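You operate a simulated robot arm through the tools that you are given. There is no shell and no other tool. Be economical: measure what you need, move in short steps, check, and stop when the job is done.

Carry out the task below with a simulated robot arm. There is one attempt and no reset: what you move stays moved.

JOB
Start the inlet elevator and test the red stop on it.
Fine: selector to HAND, start the inlet, strike the red stop, free it, then press reset; the inlet ends stopped.

The check looks at the end state, three seconds after you hand in, the way a careful person would. Anything else that was tipped, shoved, dropped, spilled or broken makes it a failure.

ROBOT AND FRAMES
A 7-joint arm with a two-finger parallel gripper, fixed in place. Base frame: the origin is at the foot of the arm, x ahead of it, y to its left, z up. Units: m, rad, N and s.
With the tool pointing down near the work surface it reaches from about 0.44 to 0.92 m from the base axis. Its first joint turns from -2.007 to 2.007 rad. Payload 3.91 kg.
Tool frame: the origin (TCP) lies between the finger pads and is the grasp point; the fingertips stand 0.03 m ahead of it; z points along the fingers, y is the line along which they close. Largest opening 0.11 m; finger width 0.02, thickness 0.01; the body of the gripper, 0.048 by 0.112 m, starts 0.055 m behind the TCP.
Orientation is told as [roll, pitch, yaw] about the base's x, y, z axes, in that order, counted from this pose: with the fingers straight down and closing along the base's y, the tool's x points along the base's -x, its y along +y and its z along -z.

CONTROLS
- The arm moves only by the tool nudge_tool. Its argument "steps" is one flat list of numbers, 7 for each row, row after row: the turn, a rotation vector about the tool's x, y, z in units of 4 degrees (1.0 is 4 degrees), then the shift along the tool's x, y, z in units of 40 mm (1.0 is 40 mm), then the opening, from 0 (shut) to 1 (fully open). In form: [rx, ry, rz, tx, ty, tz, hand, rx, ry, rz, tx, ty, tz, hand, ...]. A call has 1 to 20 rows; each row shifts and turns the commanded pose from where the row before left it, along the tool's axes as they then stand. A call with a number of a shift or a turn outside -1 to 1 is refused whole. A row lasts 0.2 s, in which the tool goes at most 0.05 m and 0.15 rad; a call with a longer step from one row to the next is refused whole, and so is a gripper value outside its range. A pose out of reach is approached as far as the arm can. The call stops where the force on the tool passes 90 N (or 10 N more than at its start, if that is more) or the arm is blocked; 0.2 s more then pass. Each finger travels about 0.153 m/s and halts on what it meets, pressing with about 33 N; the grip force reading is that of the motor and also rises with nothing between the fingers. The clock runs only during rows and for 0.2 s after the last one: add rows that do not move to give the fingers time. It gives the time, the measured TCP pose, the force on the tool (base axes), the opening and the grip force at its end, in the units of the frame above (readings bear some noise), and new pictures: "pictures" is both (left out), scene, wrist or none.
- Cameras (640 x 400 px; columns grow to the right, rows downward): "scene" is fixed at [0.221, 0.5, 1.6426]; the picture's right is [-0.67, -0.74, 0.00], its down [-0.61, 0.55, -0.57] and it looks along [0.42, -0.38, -0.82] (base axes); focal length 376 px, centre (320, 200). "wrist" rides on the gripper at [-0.036, 0, -0.057] in the tool frame; the picture's right is [0.00, -1.00, 0.00], its down [0.97, 0.00, -0.24] and it looks along [0.24, 0.00, 0.97] (tool axes); focal length 218 px, centre (320, 200). There is no depth. A picture from a camera that has moved, and an enlarged one, comes with that camera's place and axes in the base frame and with its lens.
- lift_body(by): slides the trunk up (or, below 0, down) by that many m; the arm rides with it, the base frame stays. It gives what a move gives, with no picture.
- enlarge(camera, box): a new picture of the part [left, top, right, bottom] of that camera's present view, enlarged. It takes no simulated time.
- close_job(): hands the job in; it is judged then, once.

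Go step by step. Nothing tells you positions but the pictures and the camera data: compare them with the known pose of the tool, close in by small moves and look again before you grip or let go. The budget is 120 turns and 150 pictures, counting those below and the enlarged ones. Unless the task says otherwise, let go and move clear before handing in, and close with one line.

The tools are called after "Call:" by a JSON object that holds its "method" and its "body". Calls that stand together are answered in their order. nudge_tool: Moves the arm, as the interface text tells. Its arguments: {"type":"object","properties":{"steps":{"type":"array","items":{"type":"number"}},"pictures":{"type":"string","enum":["both","scene","wrist","none"]}},"required":["steps"]} The other tools are called the same way: lift_body (by) slides the trunk up or down; enlarge (camera, box) takes an enlarged picture of a part of a camera's view; close_job () hands the job in.

At the start:

```text
time: 0.0
eef_pos: [0.5153, 0.2062, 1.1954]
tool_rot: [0.0, 0.0, 0.0]
force: [-0.1, -0.4, 0.3]
finger_gap: 0.1099
gripper_force: 0.1
trunk travel left (down, up): [-0.85, 0.14]
```

scene: 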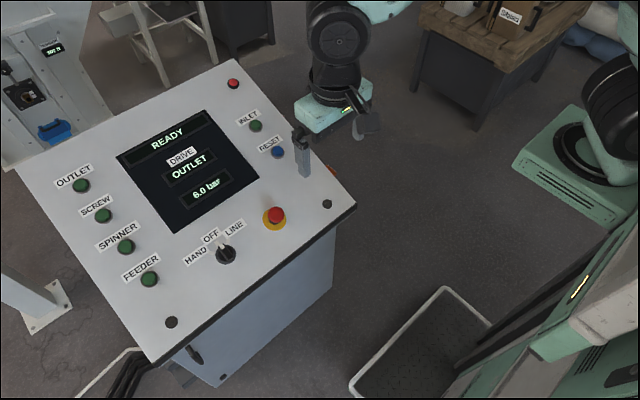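
wrist: 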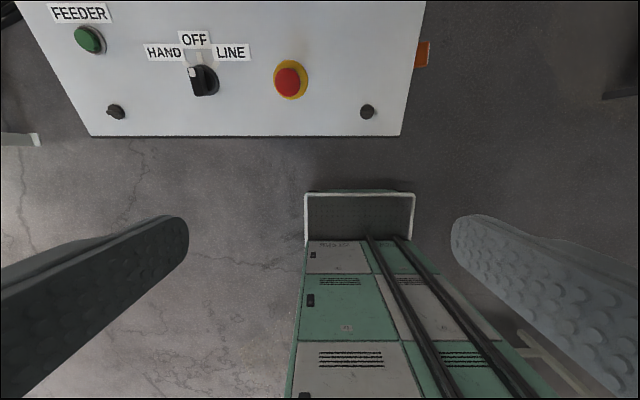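

I see a sloped panel with buttons, a selector (OFF position apparently), a red mushroom stop and a display reading READY / DRIVE OUTLET. I'll look closer first.

Call:
{"method": "enlarge", "body": {"camera": "scene", "box": [150, 60, 350, 280]}}

Call:
{"method": "enlarge", "body": {"camera": "wrist", "box": [40, 0, 440, 140]}}

```text
1.82 times, centred on (250, 170) of scene
camera zoom: at [0.221, 0.5, 1.6426], right [-0.67, -0.74, 0.0], down [-0.61, 0.55, -0.57], along [0.42, -0.38, -0.82], focal length 684 px, centre (447, 254)
```

zoom: 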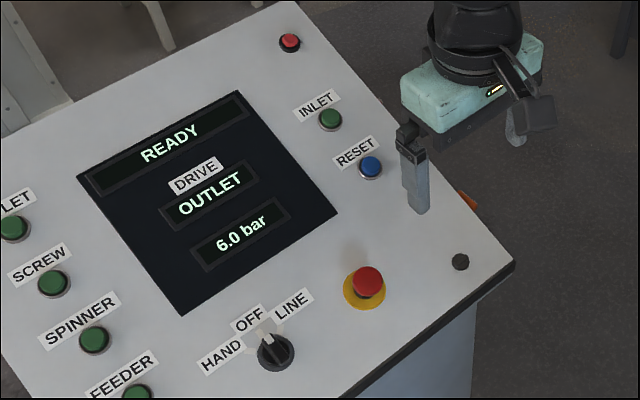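

```text
1.60 times, centred on (240, 70) of wrist
camera zoom: at [0.5534, 0.2061, 1.2518], right [0.0, -1.0, 0.0], down [-0.97, 0.0, 0.24], along [-0.24, 0.0, -0.97], focal length 349 px, centre (448, 408)
```

zoom: 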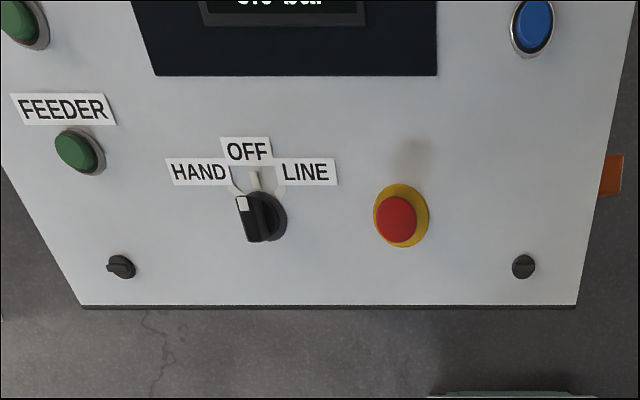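

The stop is at about (0.657, 0.257, 0.865), the selector at (0.658, 0.398, 0.858), reset at (0.787, 0.137, 0.90) and inlet at (0.875, 0.14, 0.937). The panel slopes up away from the base by about 20°. I'll tilt the tool to the panel normal and go above the selector.

Call:
{"method": "nudge_tool", "body": {"steps": [0, -1, 0, 0, 0, 0, 0.5, 0, -1, 0, 0, 0, 0, 0.5, 0, -1, 0, 0, 0, 0, 0.5, 0, -1, 0, 0, 0, 0, 0.5, 0, -1, 0, 0, 0, 0, 0.5, 0, 0, 0, -0.08, 0.8, 0.85, 0.5, 0, 0, 0, -0.08, 0.8, 0.85, 0.5, 0, 0, 0, -0.08, 0.8, 0.85, 0.5, 0, 0, 0, -0.08, 0.8, 0.85, 0.5, 0, 0, 0, -0.08, 0.8, 0.85, 0.5, 0, 0, 0, -0.08, 0.8, 0.85, 0.5, 0, 0, 0, 0, 0, 0, 0.5]}}

```text
time: 2.6
eef_pos: [0.6027, 0.397, 1.0114]
tool_rot: [0.001, -0.349, 0.001]
force: [-0.1, 0.3, -0.1]
finger_gap: 0.0551
gripper_force: 0.2
trunk travel left (down, up): [-0.85, 0.14]
camera wrist: at [0.6185, 0.399, 1.0764], right [0.0, -1.0, 0.0], down [-0.99, 0.0, -0.11], along [0.11, 0.0, -0.99], focal length 218 px, centre (320, 200)
```

scene: 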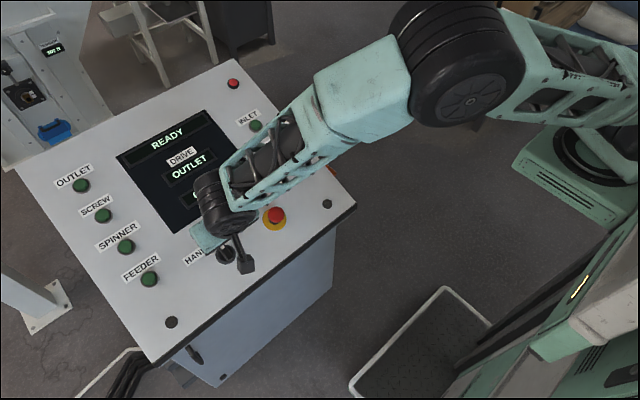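
wrist: 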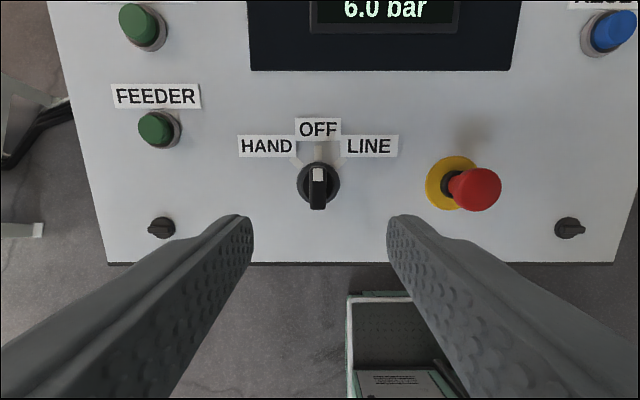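

The tool is lined up over the selector and its handle runs along the panel slope, so the fingers straddle it. I'll approach most of the way and look.

Call:
{"method": "nudge_tool", "body": {"steps": [0, 0, 0, 0, 0.08, 0.8, 0.5, 0, 0, 0, 0, 0, 0.8, 0.5, 0, 0, 0, 0, 0, 0.8, 0.5, 0, 0, 0, 0, 0, 0.4, 0.5, 0, 0, 0, 0, 0, 0, 0.4]}}

Call:
{"method": "enlarge", "body": {"camera": "scene", "box": [170, 190, 290, 290]}}

```text
time: 3.8
eef_pos: [0.6425, 0.3994, 0.9051]
tool_rot: [0.0, -0.348, -0.001]
force: [-0.5, -0.2, -0.7]
finger_gap: 0.0438
gripper_force: 0.0
trunk travel left (down, up): [-0.85, 0.14]
camera wrist: at [0.6578, 0.4017, 0.9703], right [0.0, -1.0, 0.0], down [-0.99, 0.0, -0.11], along [0.11, 0.0, -0.99], focal length 218 px, centre (320, 200)
```

scene: 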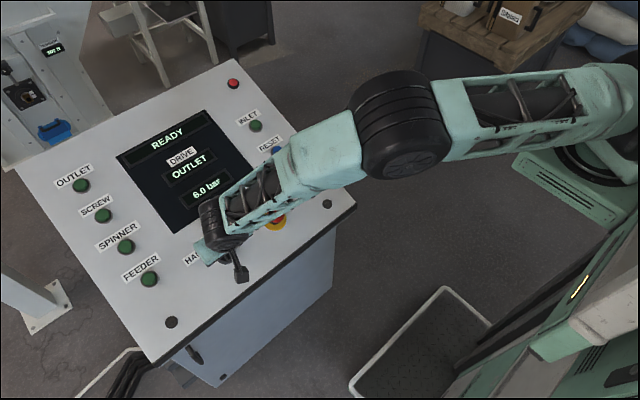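
wrist: 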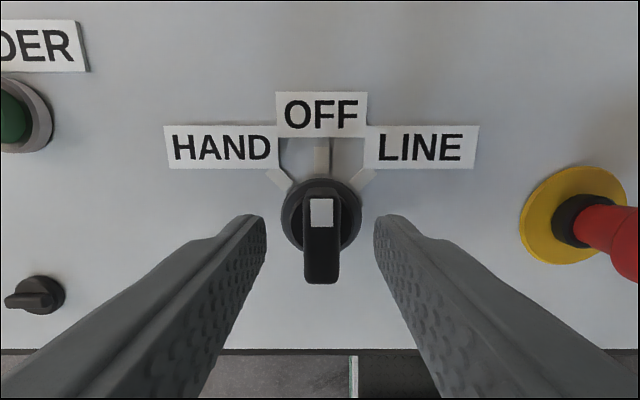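

```text
4.00 times, centred on (230, 240) of scene
camera zoom: at [0.221, 0.5, 1.6426], right [-0.67, -0.74, 0.0], down [-0.61, 0.55, -0.57], along [0.42, -0.38, -0.82], focal length 1504 px, centre (680, 40)
```

zoom: 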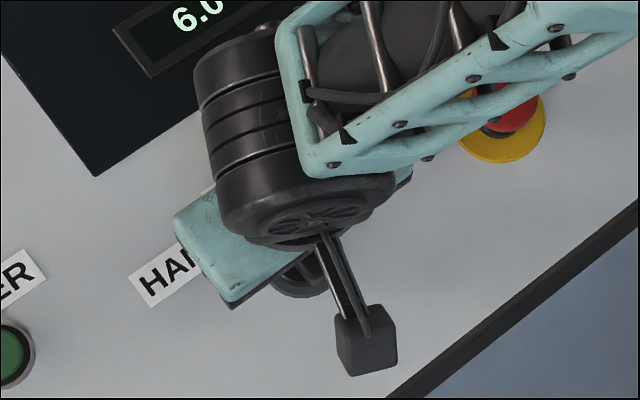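

The fingers straddle the selector handle and are centred on it. I'll lower another ~16 mm and look.

Call:
{"method": "nudge_tool", "body": {"steps": [0, 0, 0, 0, 0, 0.2, 0.4, 0, 0, 0, 0, 0, 0.2, 0.4, 0, 0, 0, 0, 0, 0, 0.4], "pictures": "wrist"}}

```text
time: 4.6
eef_pos: [0.6467, 0.3997, 0.8898]
tool_rot: [0.001, -0.348, -0.001]
force: [-0.1, -0.5, -0.5]
finger_gap: 0.0441
gripper_force: 0.1
trunk travel left (down, up): [-0.85, 0.14]
camera wrist: at [0.6633, 0.4011, 0.9551], right [0.0, -1.0, 0.0], down [-0.99, 0.0, -0.11], along [0.11, 0.0, -0.99], focal length 218 px, centre (320, 200)
```

wrist: 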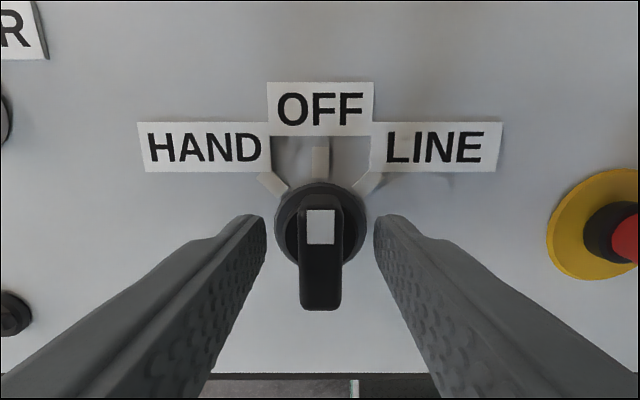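

Tips overlap the handle by about 10 mm and are clear of the disc. I'll shift 3 mm to the knob axis, close, and check.

Call:
{"method": "nudge_tool", "body": {"steps": [0, 0, 0, 0.07, 0, 0.06, 0.4, 0, 0, 0, 0, 0, 0, 0.1, 0, 0, 0, 0, 0, 0, 0.1, 0, 0, 0, 0, 0, 0, 0.1], "pictures": "wrist"}}

```text
time: 5.6
eef_pos: [0.6442, 0.3986, 0.8857]
tool_rot: [-0.001, -0.349, -0.001]
force: [-0.8, -2.0, 1.9]
finger_gap: 0.0158
gripper_force: 44.7
trunk travel left (down, up): [-0.85, 0.14]
camera wrist: at [0.6613, 0.401, 0.9522], right [0.0, -1.0, 0.0], down [-0.99, 0.0, -0.11], along [0.11, 0.0, -0.99], focal length 218 px, centre (320, 200)
```

wrist: 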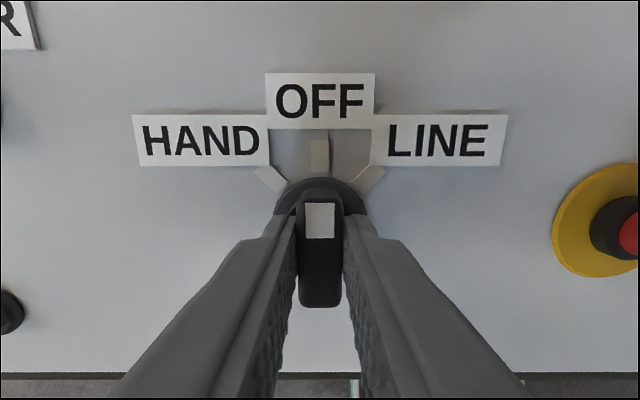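

The handle is gripped at 16 mm. Now I turn counter-clockwise about 45°, towards HAND.

Call:
{"method": "nudge_tool", "body": {"steps": [0, 0, -1, 0, 0, 0, 0.1, 0, 0, -1, 0, 0, 0, 0.1, 0, 0, -1, 0, 0, 0, 0.1, 0, 0, -1, 0, 0, 0, 0.1, 0, 0, -1, 0, 0, 0, 0.1, 0, 0, -1, 0, 0, 0, 0.1, 0, 0, -1, 0, 0, 0, 0.1, 0, 0, -1, 0, 0, 0, 0.1, 0, 0, -1, 0, 0, 0, 0.1, 0, 0, -1, 0, 0, 0, 0.1, 0, 0, -1, 0, 0, 0, 0.1, 0, 0, -0.3, 0, 0, 0, 0.1, 0, 0, 0, 0, 0, 0, 0.1]}}

```text
time: 8.4
eef_pos: [0.645, 0.401, 0.8869]
tool_rot: [-0.252, -0.242, 0.82]
force: [-5.5, 0.1, -1.9]
finger_gap: 0.0158
gripper_force: 44.3
trunk travel left (down, up): [-0.85, 0.14]
camera wrist: at [0.6511, 0.4271, 0.9485], right [0.67, -0.7, 0.24], down [-0.72, -0.69, -0.01], along [0.17, -0.17, -0.97], focal length 218 px, centre (320, 200)
```

scene: 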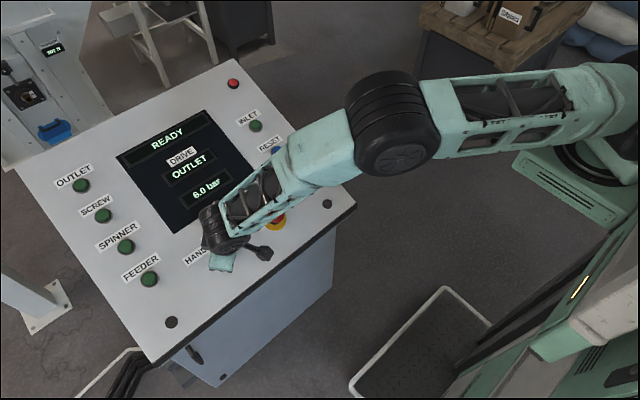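
wrist: 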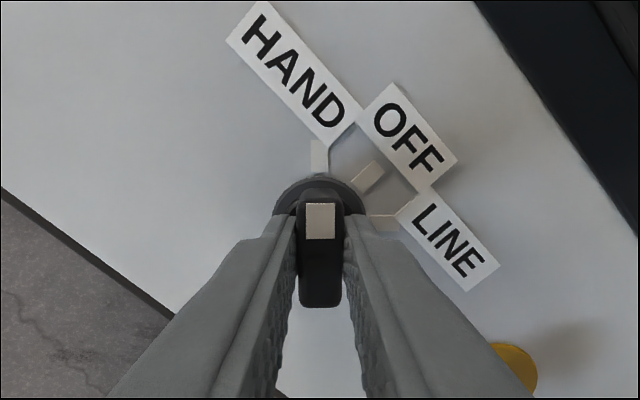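

The selector points at the HAND mark. I'll release, back off, and look.

Call:
{"method": "nudge_tool", "body": {"steps": [0, 0, 0, 0, 0, 0, 0.45, 0, 0, 0, 0, 0, 0, 0.45, 0, 0, 0, 0, 0, -0.8, 0.45, 0, 0, 0, 0, 0, -0.9, 0.45, 0, 0, 1, 0, 0, -0.9, 0.45, 0, 0, 1, 0, 0, 0, 0, 0, 0, 1, 0, 0, 0, 0, 0, 0, 1, 0, 0, 0, 0, 0, 0, 1, 0, 0, 0, 0, 0, 0, 1, 0, 0, 0, 0, 0, 0, 1, 0, 0, 0, 0, 0, 0, 1, 0, 0, 0, 0, 0, 0, 1, 0, 0, 0, 0, 0, 0, 1, 0, 0, 0, 0, 0, 0, 1, 0, 0, 0, 0, 0, 0, 0.3, 0, 0, 0, 0, 0, 0, 0, 0, 0, 0, 0]}}

```text
time: 12.0
eef_pos: [0.6102, 0.4002, 0.9838]
tool_rot: [0.0, -0.349, -0.002]
force: [-0.6, -0.9, 1.0]
finger_gap: 0.0001
gripper_force: 33.5
trunk travel left (down, up): [-0.85, 0.14]
camera wrist: at [0.6258, 0.4012, 1.0498], right [0.0, -1.0, 0.0], down [-0.99, 0.0, -0.11], along [0.11, 0.0, -0.99], focal length 218 px, centre (320, 200)
```

scene: 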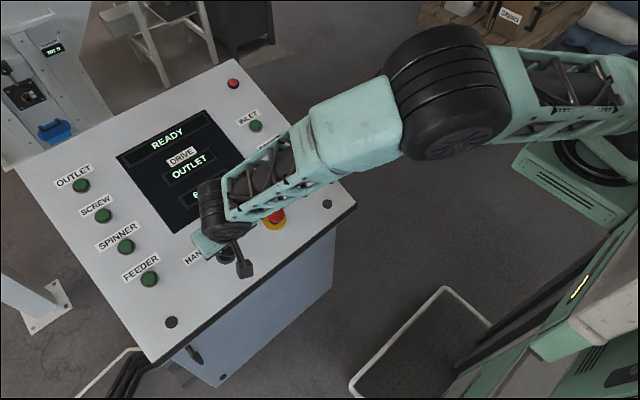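
wrist: 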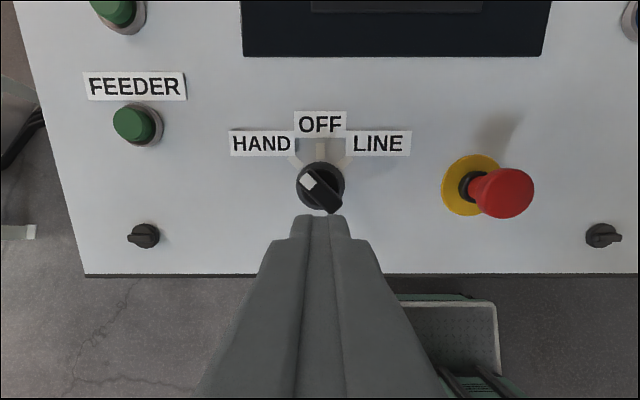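

The selector sits at HAND. With the fingers shut, I'll now go above the INLET button.

Call:
{"method": "nudge_tool", "body": {"steps": [0, 0, 0, -0.72, -0.81, -0.02, 0, 0, 0, 0, -0.72, -0.81, -0.02, 0, 0, 0, 0, -0.72, -0.81, -0.02, 0, 0, 0, 0, -0.72, -0.81, -0.02, 0, 0, 0, 0, -0.72, -0.81, -0.02, 0, 0, 0, 0, -0.72, -0.81, -0.02, 0, 0, 0, 0, -0.72, -0.81, -0.02, 0, 0, 0, 0, -0.72, -0.81, -0.02, 0, 0, 0, 0, 0, 0, 0, 0]}}

```text
time: 14.0
eef_pos: [0.824, 0.14, 1.0708]
tool_rot: [0.0, -0.348, 0.0]
force: [-0.3, -0.6, 0.2]
finger_gap: 0.0
gripper_force: 33.2
trunk travel left (down, up): [-0.85, 0.14]
camera wrist: at [0.84, 0.1413, 1.1356], right [0.0, -1.0, 0.0], down [-0.99, 0.0, -0.11], along [0.11, 0.0, -0.99], focal length 218 px, centre (320, 200)
```

scene: 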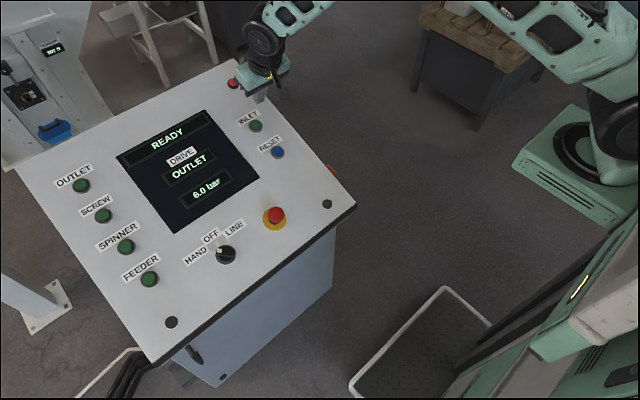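
wrist: 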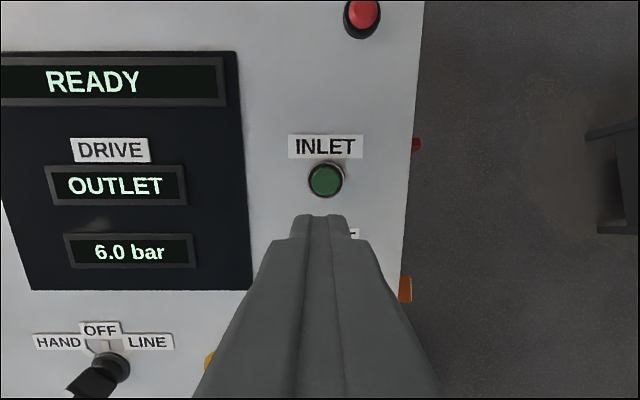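

INLET refines to (0.881, 0.136, 0.935). I'll approach it to about 12 mm and check alignment.

Call:
{"method": "nudge_tool", "body": {"steps": [0, 0, 0, -0.175, -0.11, 0.7, 0, 0, 0, 0, 0, 0, 0.8, 0, 0, 0, 0, 0, 0, 0.8, 0, 0, 0, 0, 0, 0, 0.35, 0, 0, 0, 0, 0, 0, 0, 0]}}

Call:
{"method": "enlarge", "body": {"camera": "scene", "box": [200, 60, 320, 180]}}

```text
time: 15.2
eef_pos: [0.8656, 0.1366, 0.9721]
tool_rot: [0.0, -0.347, 0.0]
force: [-0.2, 0.2, 0.3]
finger_gap: 0.0
gripper_force: 32.7
trunk travel left (down, up): [-0.85, 0.14]
camera wrist: at [0.8826, 0.1376, 1.037], right [0.0, -1.0, 0.0], down [-0.99, 0.0, -0.11], along [0.11, 0.0, -0.99], focal length 218 px, centre (320, 200)
```

scene: 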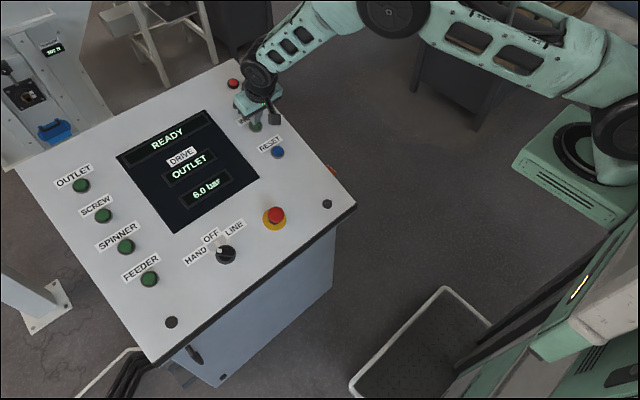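
wrist: 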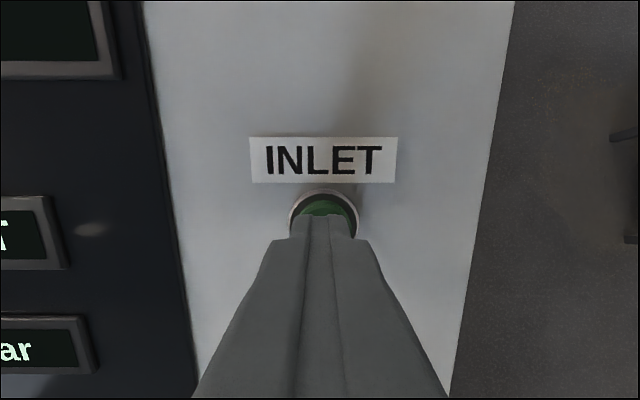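

```text
3.33 times, centred on (260, 120) of scene
camera zoom: at [0.221, 0.5, 1.6426], right [-0.67, -0.74, 0.0], down [-0.61, 0.55, -0.57], along [0.42, -0.38, -0.82], focal length 1253 px, centre (520, 467)
```

zoom: 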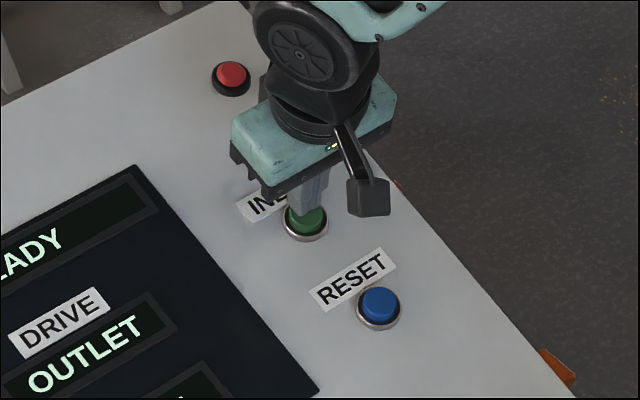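

Aligned within a few millimetres. I'll correct slightly and press in small steps.

Call:
{"method": "nudge_tool", "body": {"steps": [0, 0, 0, -0.08, -0.03, 0.1, 0, 0, 0, 0, 0, 0, 0.1, 0, 0, 0, 0, 0, 0, 0.1, 0, 0, 0, 0, 0, 0, 0, 0], "pictures": "scene"}}

```text
time: 16.2
eef_pos: [0.8743, 0.1353, 0.9621]
tool_rot: [0.0, -0.348, 0.0]
force: [-1.6, 0.2, 2.1]
finger_gap: 0.0001
gripper_force: 33.0
trunk travel left (down, up): [-0.85, 0.14]
```

scene: 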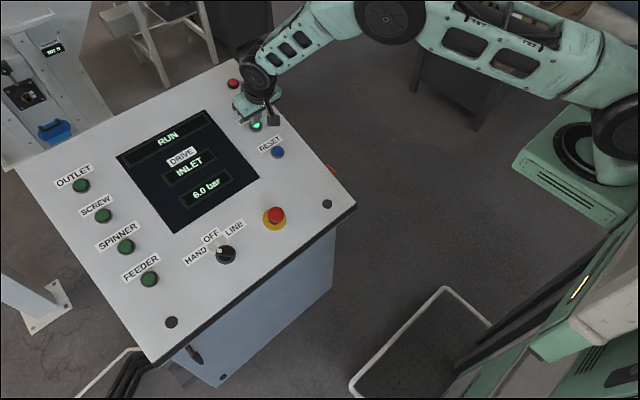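

The display now reads RUN, INLET. I'll retreat and go above the red stop.

Call:
{"method": "nudge_tool", "body": {"steps": [0, 0, 0, 0, 0, -1, 0, 0, 0, 0, 0, 0, -1, 0, 0, 0, 0, 0.85, 0.436, -0.157, 0, 0, 0, 0, 0.85, 0.436, -0.157, 0, 0, 0, 0, 0.85, 0.436, -0.157, 0, 0, 0, 0, 0.85, 0.436, -0.157, 0, 0, 0, 0, 0.85, 0.436, -0.157, 0, 0, 0, 0, 0.85, 0.436, -0.157, 0, 0, 0, 0, 0.85, 0.436, -0.157, 0, 0, 0, 0, 0, 0, 0, 0]}}

```text
time: 18.4
eef_pos: [0.6084, 0.2561, 0.9969]
tool_rot: [0.0, -0.35, 0.0]
force: [-0.2, 0.0, 0.3]
finger_gap: 0.0002
gripper_force: 33.5
trunk travel left (down, up): [-0.85, 0.14]
camera wrist: at [0.6241, 0.2575, 1.0622], right [0.0, -1.0, 0.0], down [-0.99, 0.0, -0.11], along [0.11, 0.0, -0.99], focal length 218 px, centre (320, 200)
```

scene: 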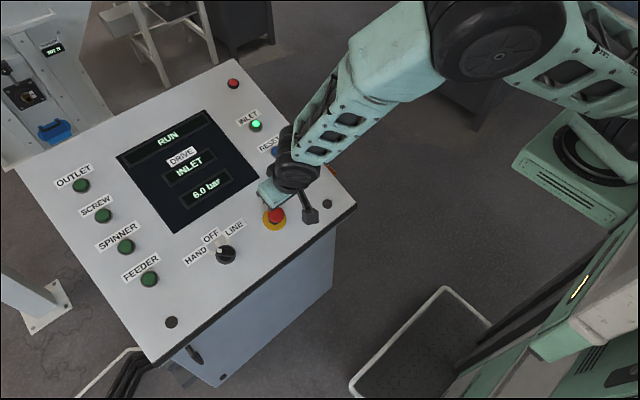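
wrist: 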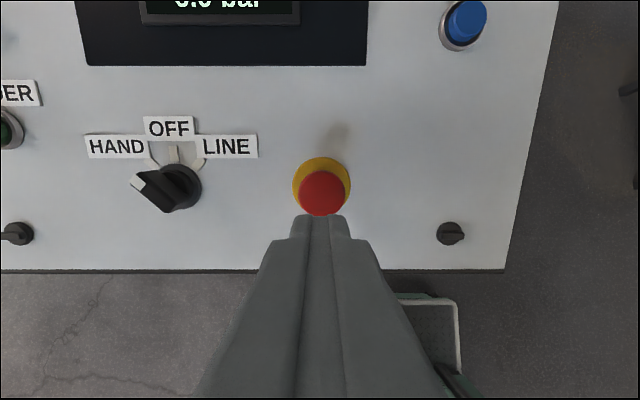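

Centred over the stop. I'll approach to near contact and then press in small steps.

Call:
{"method": "nudge_tool", "body": {"steps": [0, 0, 0, 0.06, -0.02, 0.8, 0, 0, 0, 0, 0, 0, 0.8, 0, 0, 0, 0, 0, 0, 0.7, 0, 0, 0, 0, 0, 0, 0, 0, 0, 0, 0, 0, 0, 0.12, 0, 0, 0, 0, 0, 0, 0.12, 0, 0, 0, 0, 0, 0, 0.12, 0, 0, 0, 0, 0, 0, 0.12, 0, 0, 0, 0, 0, 0, 0, 0]}}

```text
time: 20.0
eef_pos: [0.6376, 0.2568, 0.9059]
tool_rot: [0.0, -0.349, 0.002]
force: [-34.1, -19.2, 62.0]
finger_gap: 0.0001
gripper_force: 33.3
trunk travel left (down, up): [-0.85, 0.14]
stopped in row 7: the force on the tool passed its limit (the readings are from after the stop); the commanded pose is now the measured one
camera wrist: at [0.6537, 0.2574, 0.9719], right [0.0, -1.0, 0.0], down [-0.99, 0.0, -0.11], along [0.11, 0.0, -0.99], focal length 218 px, centre (320, 200)
```

scene: 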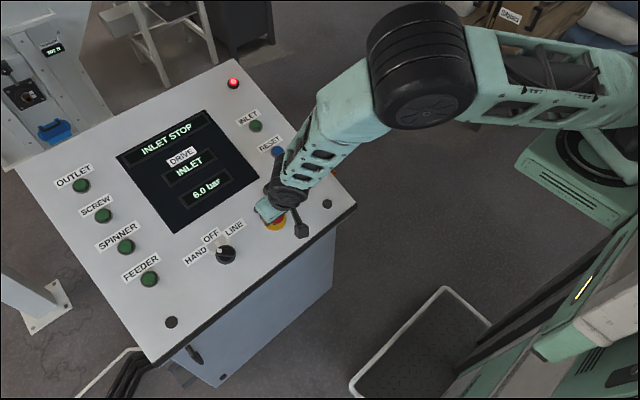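
wrist: 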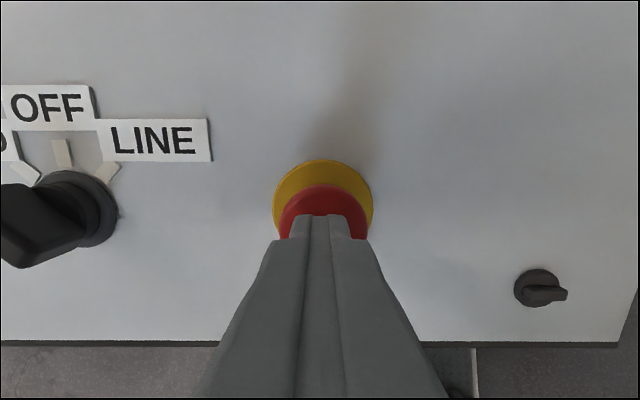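

INLET STOP is shown and the red lamp is lit. I'll back off, open, and look at the head to see how it is freed.

Call:
{"method": "nudge_tool", "body": {"steps": [0, 0, 0, 0, 0, -0.5, 0, 0, 0, 0, 0, 0, -1, 0.3, 0, 0, 0, 0, 0, 0, 0.7, 0, 0, 0, 0, 0, 0, 0.7, 0, 0, 0, 0, 0, 0, 0.7], "pictures": "wrist"}}

Call:
{"method": "enlarge", "body": {"camera": "wrist", "box": [260, 130, 380, 240]}}

Call:
{"method": "enlarge", "body": {"camera": "scene", "box": [240, 180, 320, 250]}}

```text
time: 21.2
eef_pos: [0.6211, 0.2559, 0.9575]
tool_rot: [0.001, -0.347, 0.0]
force: [-0.5, 0.5, 0.2]
finger_gap: 0.0769
gripper_force: 0.0
trunk travel left (down, up): [-0.85, 0.14]
camera wrist: at [0.6367, 0.2582, 1.0238], right [0.0, -1.0, 0.0], down [-0.99, 0.0, -0.11], along [0.11, 0.0, -0.99], focal length 218 px, centre (320, 200)
```

wrist: 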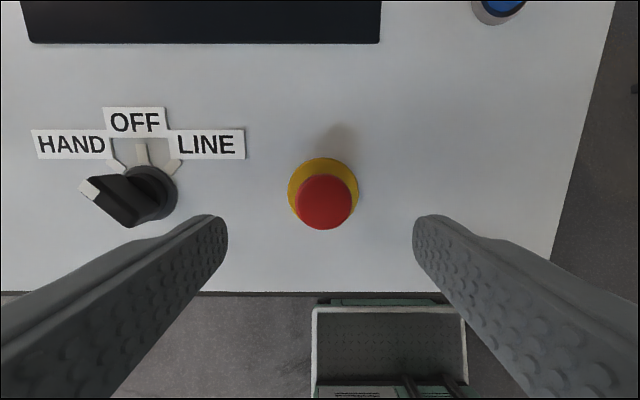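

```text
3.64 times, centred on (320, 185) of wrist
camera zoom: at [0.6367, 0.2582, 1.0238], right [0.0, -1.0, 0.0], down [-0.99, 0.0, -0.11], along [0.11, 0.0, -0.99], focal length 794 px, centre (320, 254)
```

zoom: 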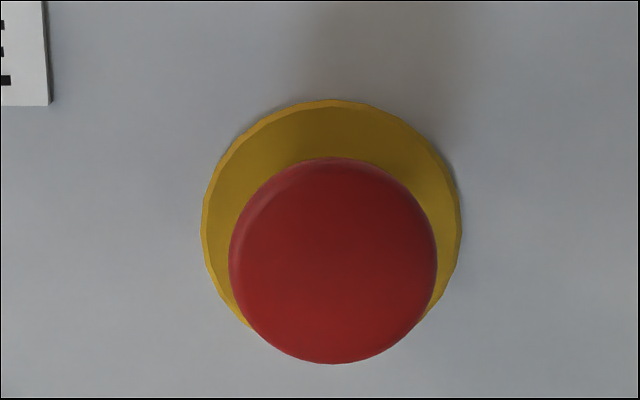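

```text
5.71 times, centred on (280, 215) of scene
camera zoom: at [0.221, 0.5, 1.6426], right [-0.67, -0.74, 0.0], down [-0.61, 0.55, -0.57], along [0.42, -0.38, -0.82], focal length 2148 px, centre (549, 114)
```

zoom: 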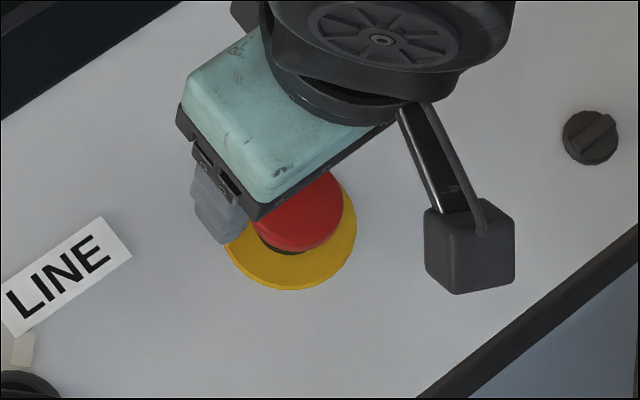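

No marks, so it is likely twist-to-release. I'll straddle the 38 mm head, shift 3 mm in -y, and grip its upper 12 mm.

Call:
{"method": "nudge_tool", "body": {"steps": [0, 0, 0, 0, -0.08, 0.8, 0.6, 0, 0, 0, 0, 0, 0.8, 0.6, 0, 0, 0, 0, 0, 0, 0.6, 0, 0, 0, 0, 0, 0, 0.25, 0, 0, 0, 0, 0, 0, 0.25, 0, 0, 0, 0, 0, 0, 0.25], "pictures": "wrist"}}

```text
time: 22.6
eef_pos: [0.6431, 0.2556, 0.8969]
tool_rot: [0.001, -0.348, 0.003]
force: [2.0, -0.5, -2.7]
finger_gap: 0.0386
gripper_force: 44.7
trunk travel left (down, up): [-0.85, 0.14]
camera wrist: at [0.6586, 0.256, 0.9631], right [0.0, -1.0, 0.0], down [-0.99, 0.0, -0.11], along [0.11, 0.0, -0.99], focal length 218 px, centre (320, 200)
```

wrist: 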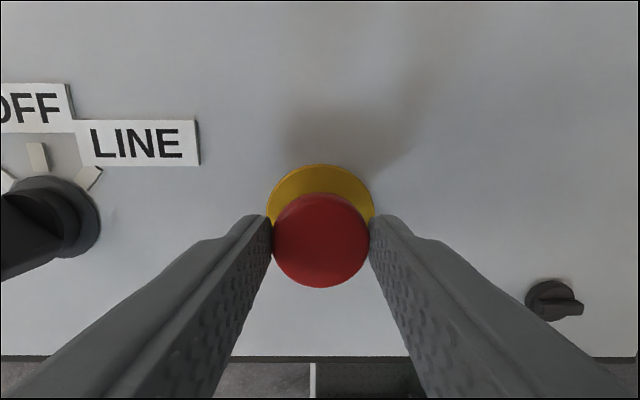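

The head is gripped. Twisting clockwise about 44°.

Call:
{"method": "nudge_tool", "body": {"steps": [0, 0, 1, 0, 0, 0, 0.25, 0, 0, 1, 0, 0, 0, 0.25, 0, 0, 1, 0, 0, 0, 0.25, 0, 0, 1, 0, 0, 0, 0.25, 0, 0, 1, 0, 0, 0, 0.25, 0, 0, 1, 0, 0, 0, 0.25, 0, 0, 1, 0, 0, 0, 0.25, 0, 0, 1, 0, 0, 0, 0.25, 0, 0, 1, 0, 0, 0, 0.25, 0, 0, 1, 0, 0, 0, 0.25, 0, 0, 1, 0, 0, 0, 0.25, 0, 0, 0, 0, 0, 0, 0.25]}}

```text
time: 25.2
eef_pos: [0.6409, 0.253, 0.8996]
tool_rot: [0.248, -0.247, -0.799]
force: [-14.8, -13.4, 33.6]
finger_gap: 0.0385
gripper_force: 44.8
trunk travel left (down, up): [-0.85, 0.14]
camera wrist: at [0.6477, 0.2297, 0.961], right [-0.65, -0.72, -0.24], down [-0.74, 0.67, -0.01], along [0.17, 0.17, -0.97], focal length 218 px, centre (320, 200)
```

scene: 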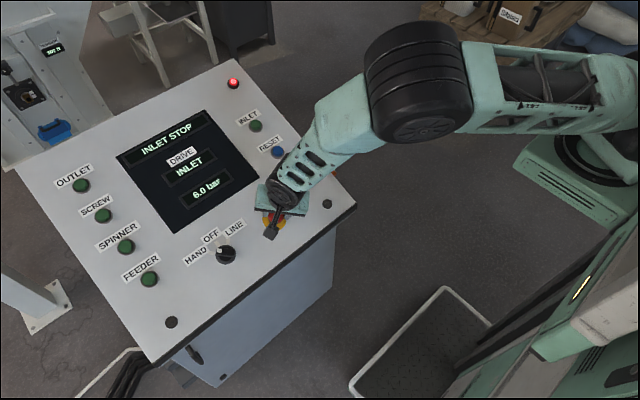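
wrist: 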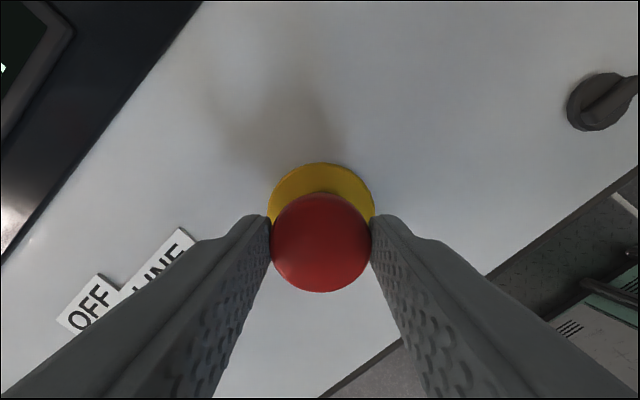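

The head now pushes up at about 35 N, as if the latch has released. I'll open and see.

Call:
{"method": "nudge_tool", "body": {"steps": [0, 0, 0, 0, 0, -0.1, 0.25, 0, 0, 0, 0, 0, 0, 0.6, 0, 0, 0, 0, 0, 0, 0.6, 0, 0, 0, 0, 0, -0.8, 0.6, 0, 0, 0, 0, 0, -1, 0.6, 0, 0, 0, 0, 0, 0, 0.6]}}

Call:
{"method": "enlarge", "body": {"camera": "scene", "box": [240, 180, 320, 250]}}

```text
time: 26.6
eef_pos: [0.615, 0.2536, 0.9689]
tool_rot: [0.248, -0.246, -0.797]
force: [0.0, 0.4, -0.4]
finger_gap: 0.066
gripper_force: 0.0
trunk travel left (down, up): [-0.85, 0.14]
camera wrist: at [0.6231, 0.231, 1.0312], right [-0.65, -0.72, -0.24], down [-0.74, 0.67, -0.01], along [0.17, 0.17, -0.97], focal length 218 px, centre (320, 200)
```

scene: 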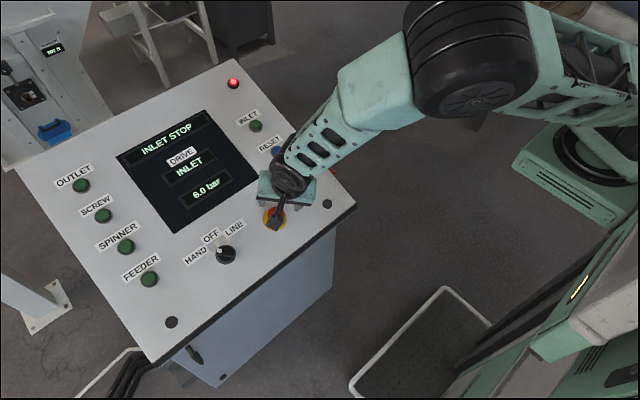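
wrist: 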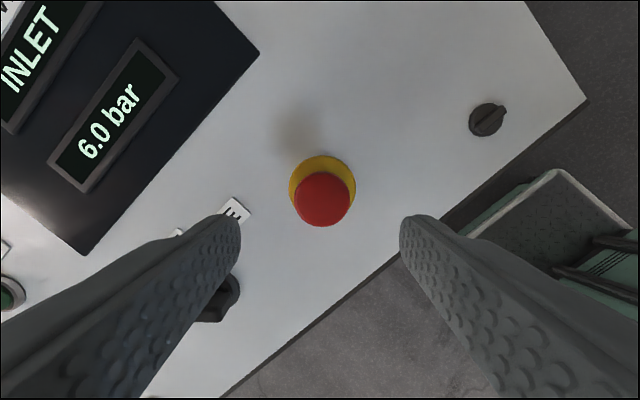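

```text
5.71 times, centred on (280, 215) of scene
camera zoom: at [0.221, 0.5, 1.6426], right [-0.67, -0.74, 0.0], down [-0.61, 0.55, -0.57], along [0.42, -0.38, -0.82], focal length 2148 px, centre (549, 114)
```

zoom: 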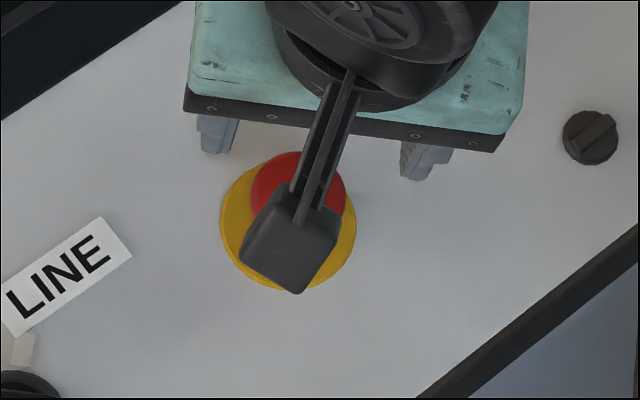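

The head looks raised, but I'll confirm with the arm out of the way. I'll turn the tool back and go above RESET with fingers shut.

Call:
{"method": "nudge_tool", "body": {"steps": [0, 0, -1, 0, 0, 0, 0, 0, 0, -1, 0, 0, 0, 0, 0, 0, -1, 0, 0, 0, 0, 0, 0, -1, 0, 0, 0, 0, 0, 0, -1, 0, 0, 0, 0, 0, 0, -1, 0, 0, 0, 0, 0, 0, -1, 0, 0, 0, 0, 0, 0, -1, 0, 0, 0, 0, 0, 0, -1, 0, 0, 0, 0, 0, 0, -1, 0, 0, 0, 0, 0, 0, -1, 0, 0, 0, 0, 0, 0, 0, -0.7, -0.59, -0.08, 0, 0, 0, 0, -0.7, -0.59, -0.08, 0, 0, 0, 0, -0.7, -0.59, -0.08, 0, 0, 0, 0, -0.7, -0.59, -0.08, 0, 0, 0, 0, -0.7, -0.59, -0.08, 0, 0, 0, 0, 0, 0, 0, 0]}}

Call:
{"method": "enlarge", "body": {"camera": "scene", "box": [240, 180, 320, 250]}}

```text
time: 30.2
eef_pos: [0.7424, 0.1352, 1.0313]
tool_rot: [0.003, -0.347, 0.001]
force: [0.1, 0.1, -0.3]
finger_gap: 0.0
gripper_force: 32.6
trunk travel left (down, up): [-0.85, 0.14]
camera wrist: at [0.7586, 0.1367, 1.097], right [0.0, -1.0, 0.0], down [-0.99, 0.0, -0.11], along [0.11, 0.0, -0.99], focal length 218 px, centre (320, 200)
```

scene: 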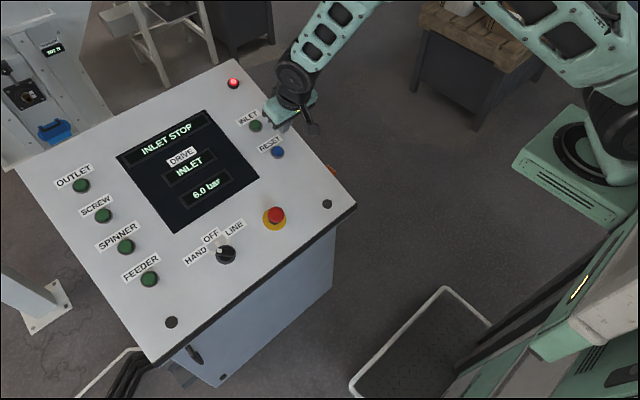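
wrist: 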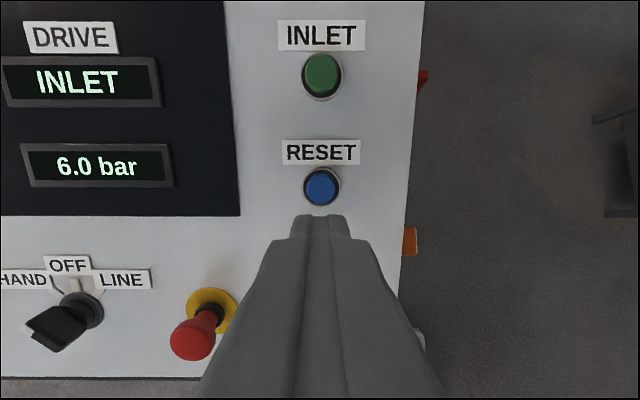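

```text
5.71 times, centred on (280, 215) of scene
camera zoom: at [0.221, 0.5, 1.6426], right [-0.67, -0.74, 0.0], down [-0.61, 0.55, -0.57], along [0.42, -0.38, -0.82], focal length 2148 px, centre (549, 114)
```

zoom: 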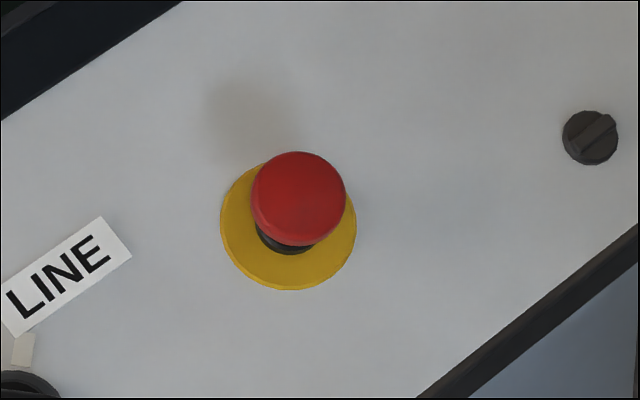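

The stop head is raised with its stem visible, so it is free. Now I'll press RESET the same way as INLET.

Call:
{"method": "nudge_tool", "body": {"steps": [0, 0, 0, -0.12, 0, 0.8, 0, 0, 0, 0, 0, 0, 0.8, 0, 0, 0, 0, 0, 0, 0.85, 0, 0, 0, 0, 0, 0, 0, 0, 0, 0, 0, 0, 0, 0.1, 0, 0, 0, 0, 0, 0, 0.1, 0, 0, 0, 0, 0, 0, 0.1, 0, 0, 0, 0, 0, 0, 0, 0]}}

```text
time: 32.0
eef_pos: [0.7869, 0.1381, 0.931]
tool_rot: [0.003, -0.349, 0.0]
force: [-0.5, -0.3, 2.3]
finger_gap: 0.0002
gripper_force: 32.7
trunk travel left (down, up): [-0.85, 0.14]
camera wrist: at [0.8013, 0.1382, 0.9961], right [0.0, -1.0, 0.0], down [-0.99, 0.0, -0.11], along [0.11, 0.0, -0.99], focal length 218 px, centre (320, 200)
```

scene: 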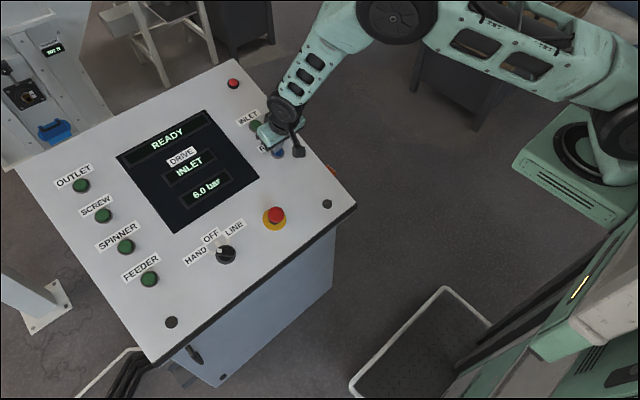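
wrist: 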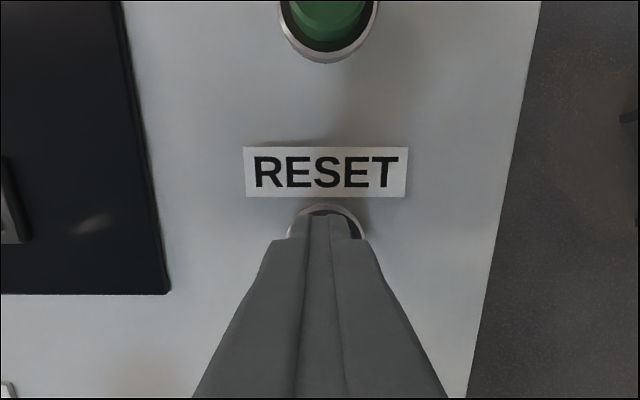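

The display is back to READY and the red lamp is off. I'll move clear and take a last look.

Call:
{"method": "nudge_tool", "body": {"steps": [0, 0, 0, 0, 0, -1, 0, 0, 0, 0, 0, 0, -1, 0, 0, 0, 0, 0, 0, -1, 0, 0, 0, 0, 0, 0, -1, 0, 0, 0, 0, 0, 0, 0, 0, 0, 0, 0, 0, 0, 0, 0]}}

Call:
{"method": "enlarge", "body": {"camera": "scene", "box": [110, 60, 310, 280]}}

```text
time: 33.4
eef_pos: [0.7325, 0.1354, 1.0814]
tool_rot: [0.003, -0.349, 0.002]
force: [0.1, -0.2, -0.5]
finger_gap: 0.0002
gripper_force: 32.6
trunk travel left (down, up): [-0.85, 0.14]
camera wrist: at [0.7467, 0.1374, 1.1464], right [0.0, -1.0, 0.0], down [-0.99, 0.0, -0.11], along [0.11, 0.0, -0.99], focal length 218 px, centre (320, 200)
```

scene: 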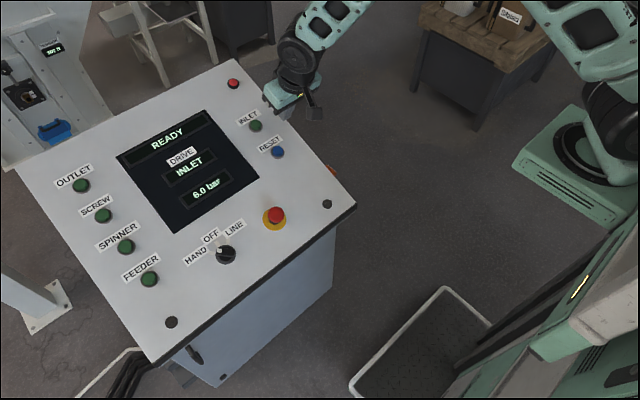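
wrist: 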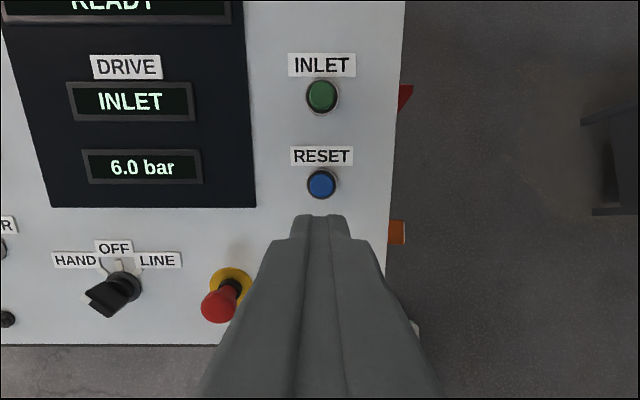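

```text
1.82 times, centred on (210, 170) of scene
camera zoom: at [0.221, 0.5, 1.6426], right [-0.67, -0.74, 0.0], down [-0.61, 0.55, -0.57], along [0.42, -0.38, -0.82], focal length 684 px, centre (520, 254)
```

zoom: 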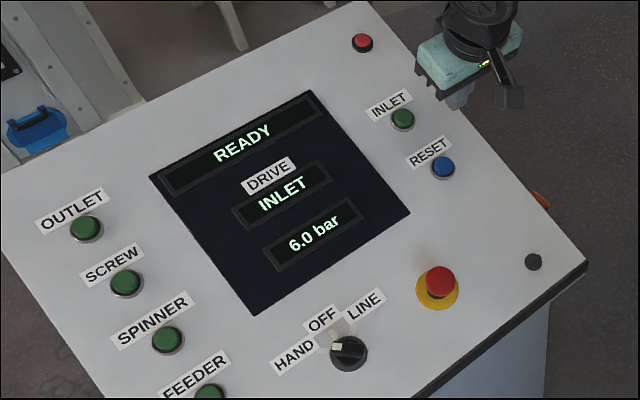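

The panel shows READY with all lamps off, the stop is up, the selector is at HAND, and the arm is clear, so I'm handing in.

Call:
{"method": "close_job", "body": {}}

```text
The job is handed in.
```

The inlet elevator was started in HAND and the red stop halted it. The stop was then freed and reset, leaving the inlet stopped with the panel at READY.
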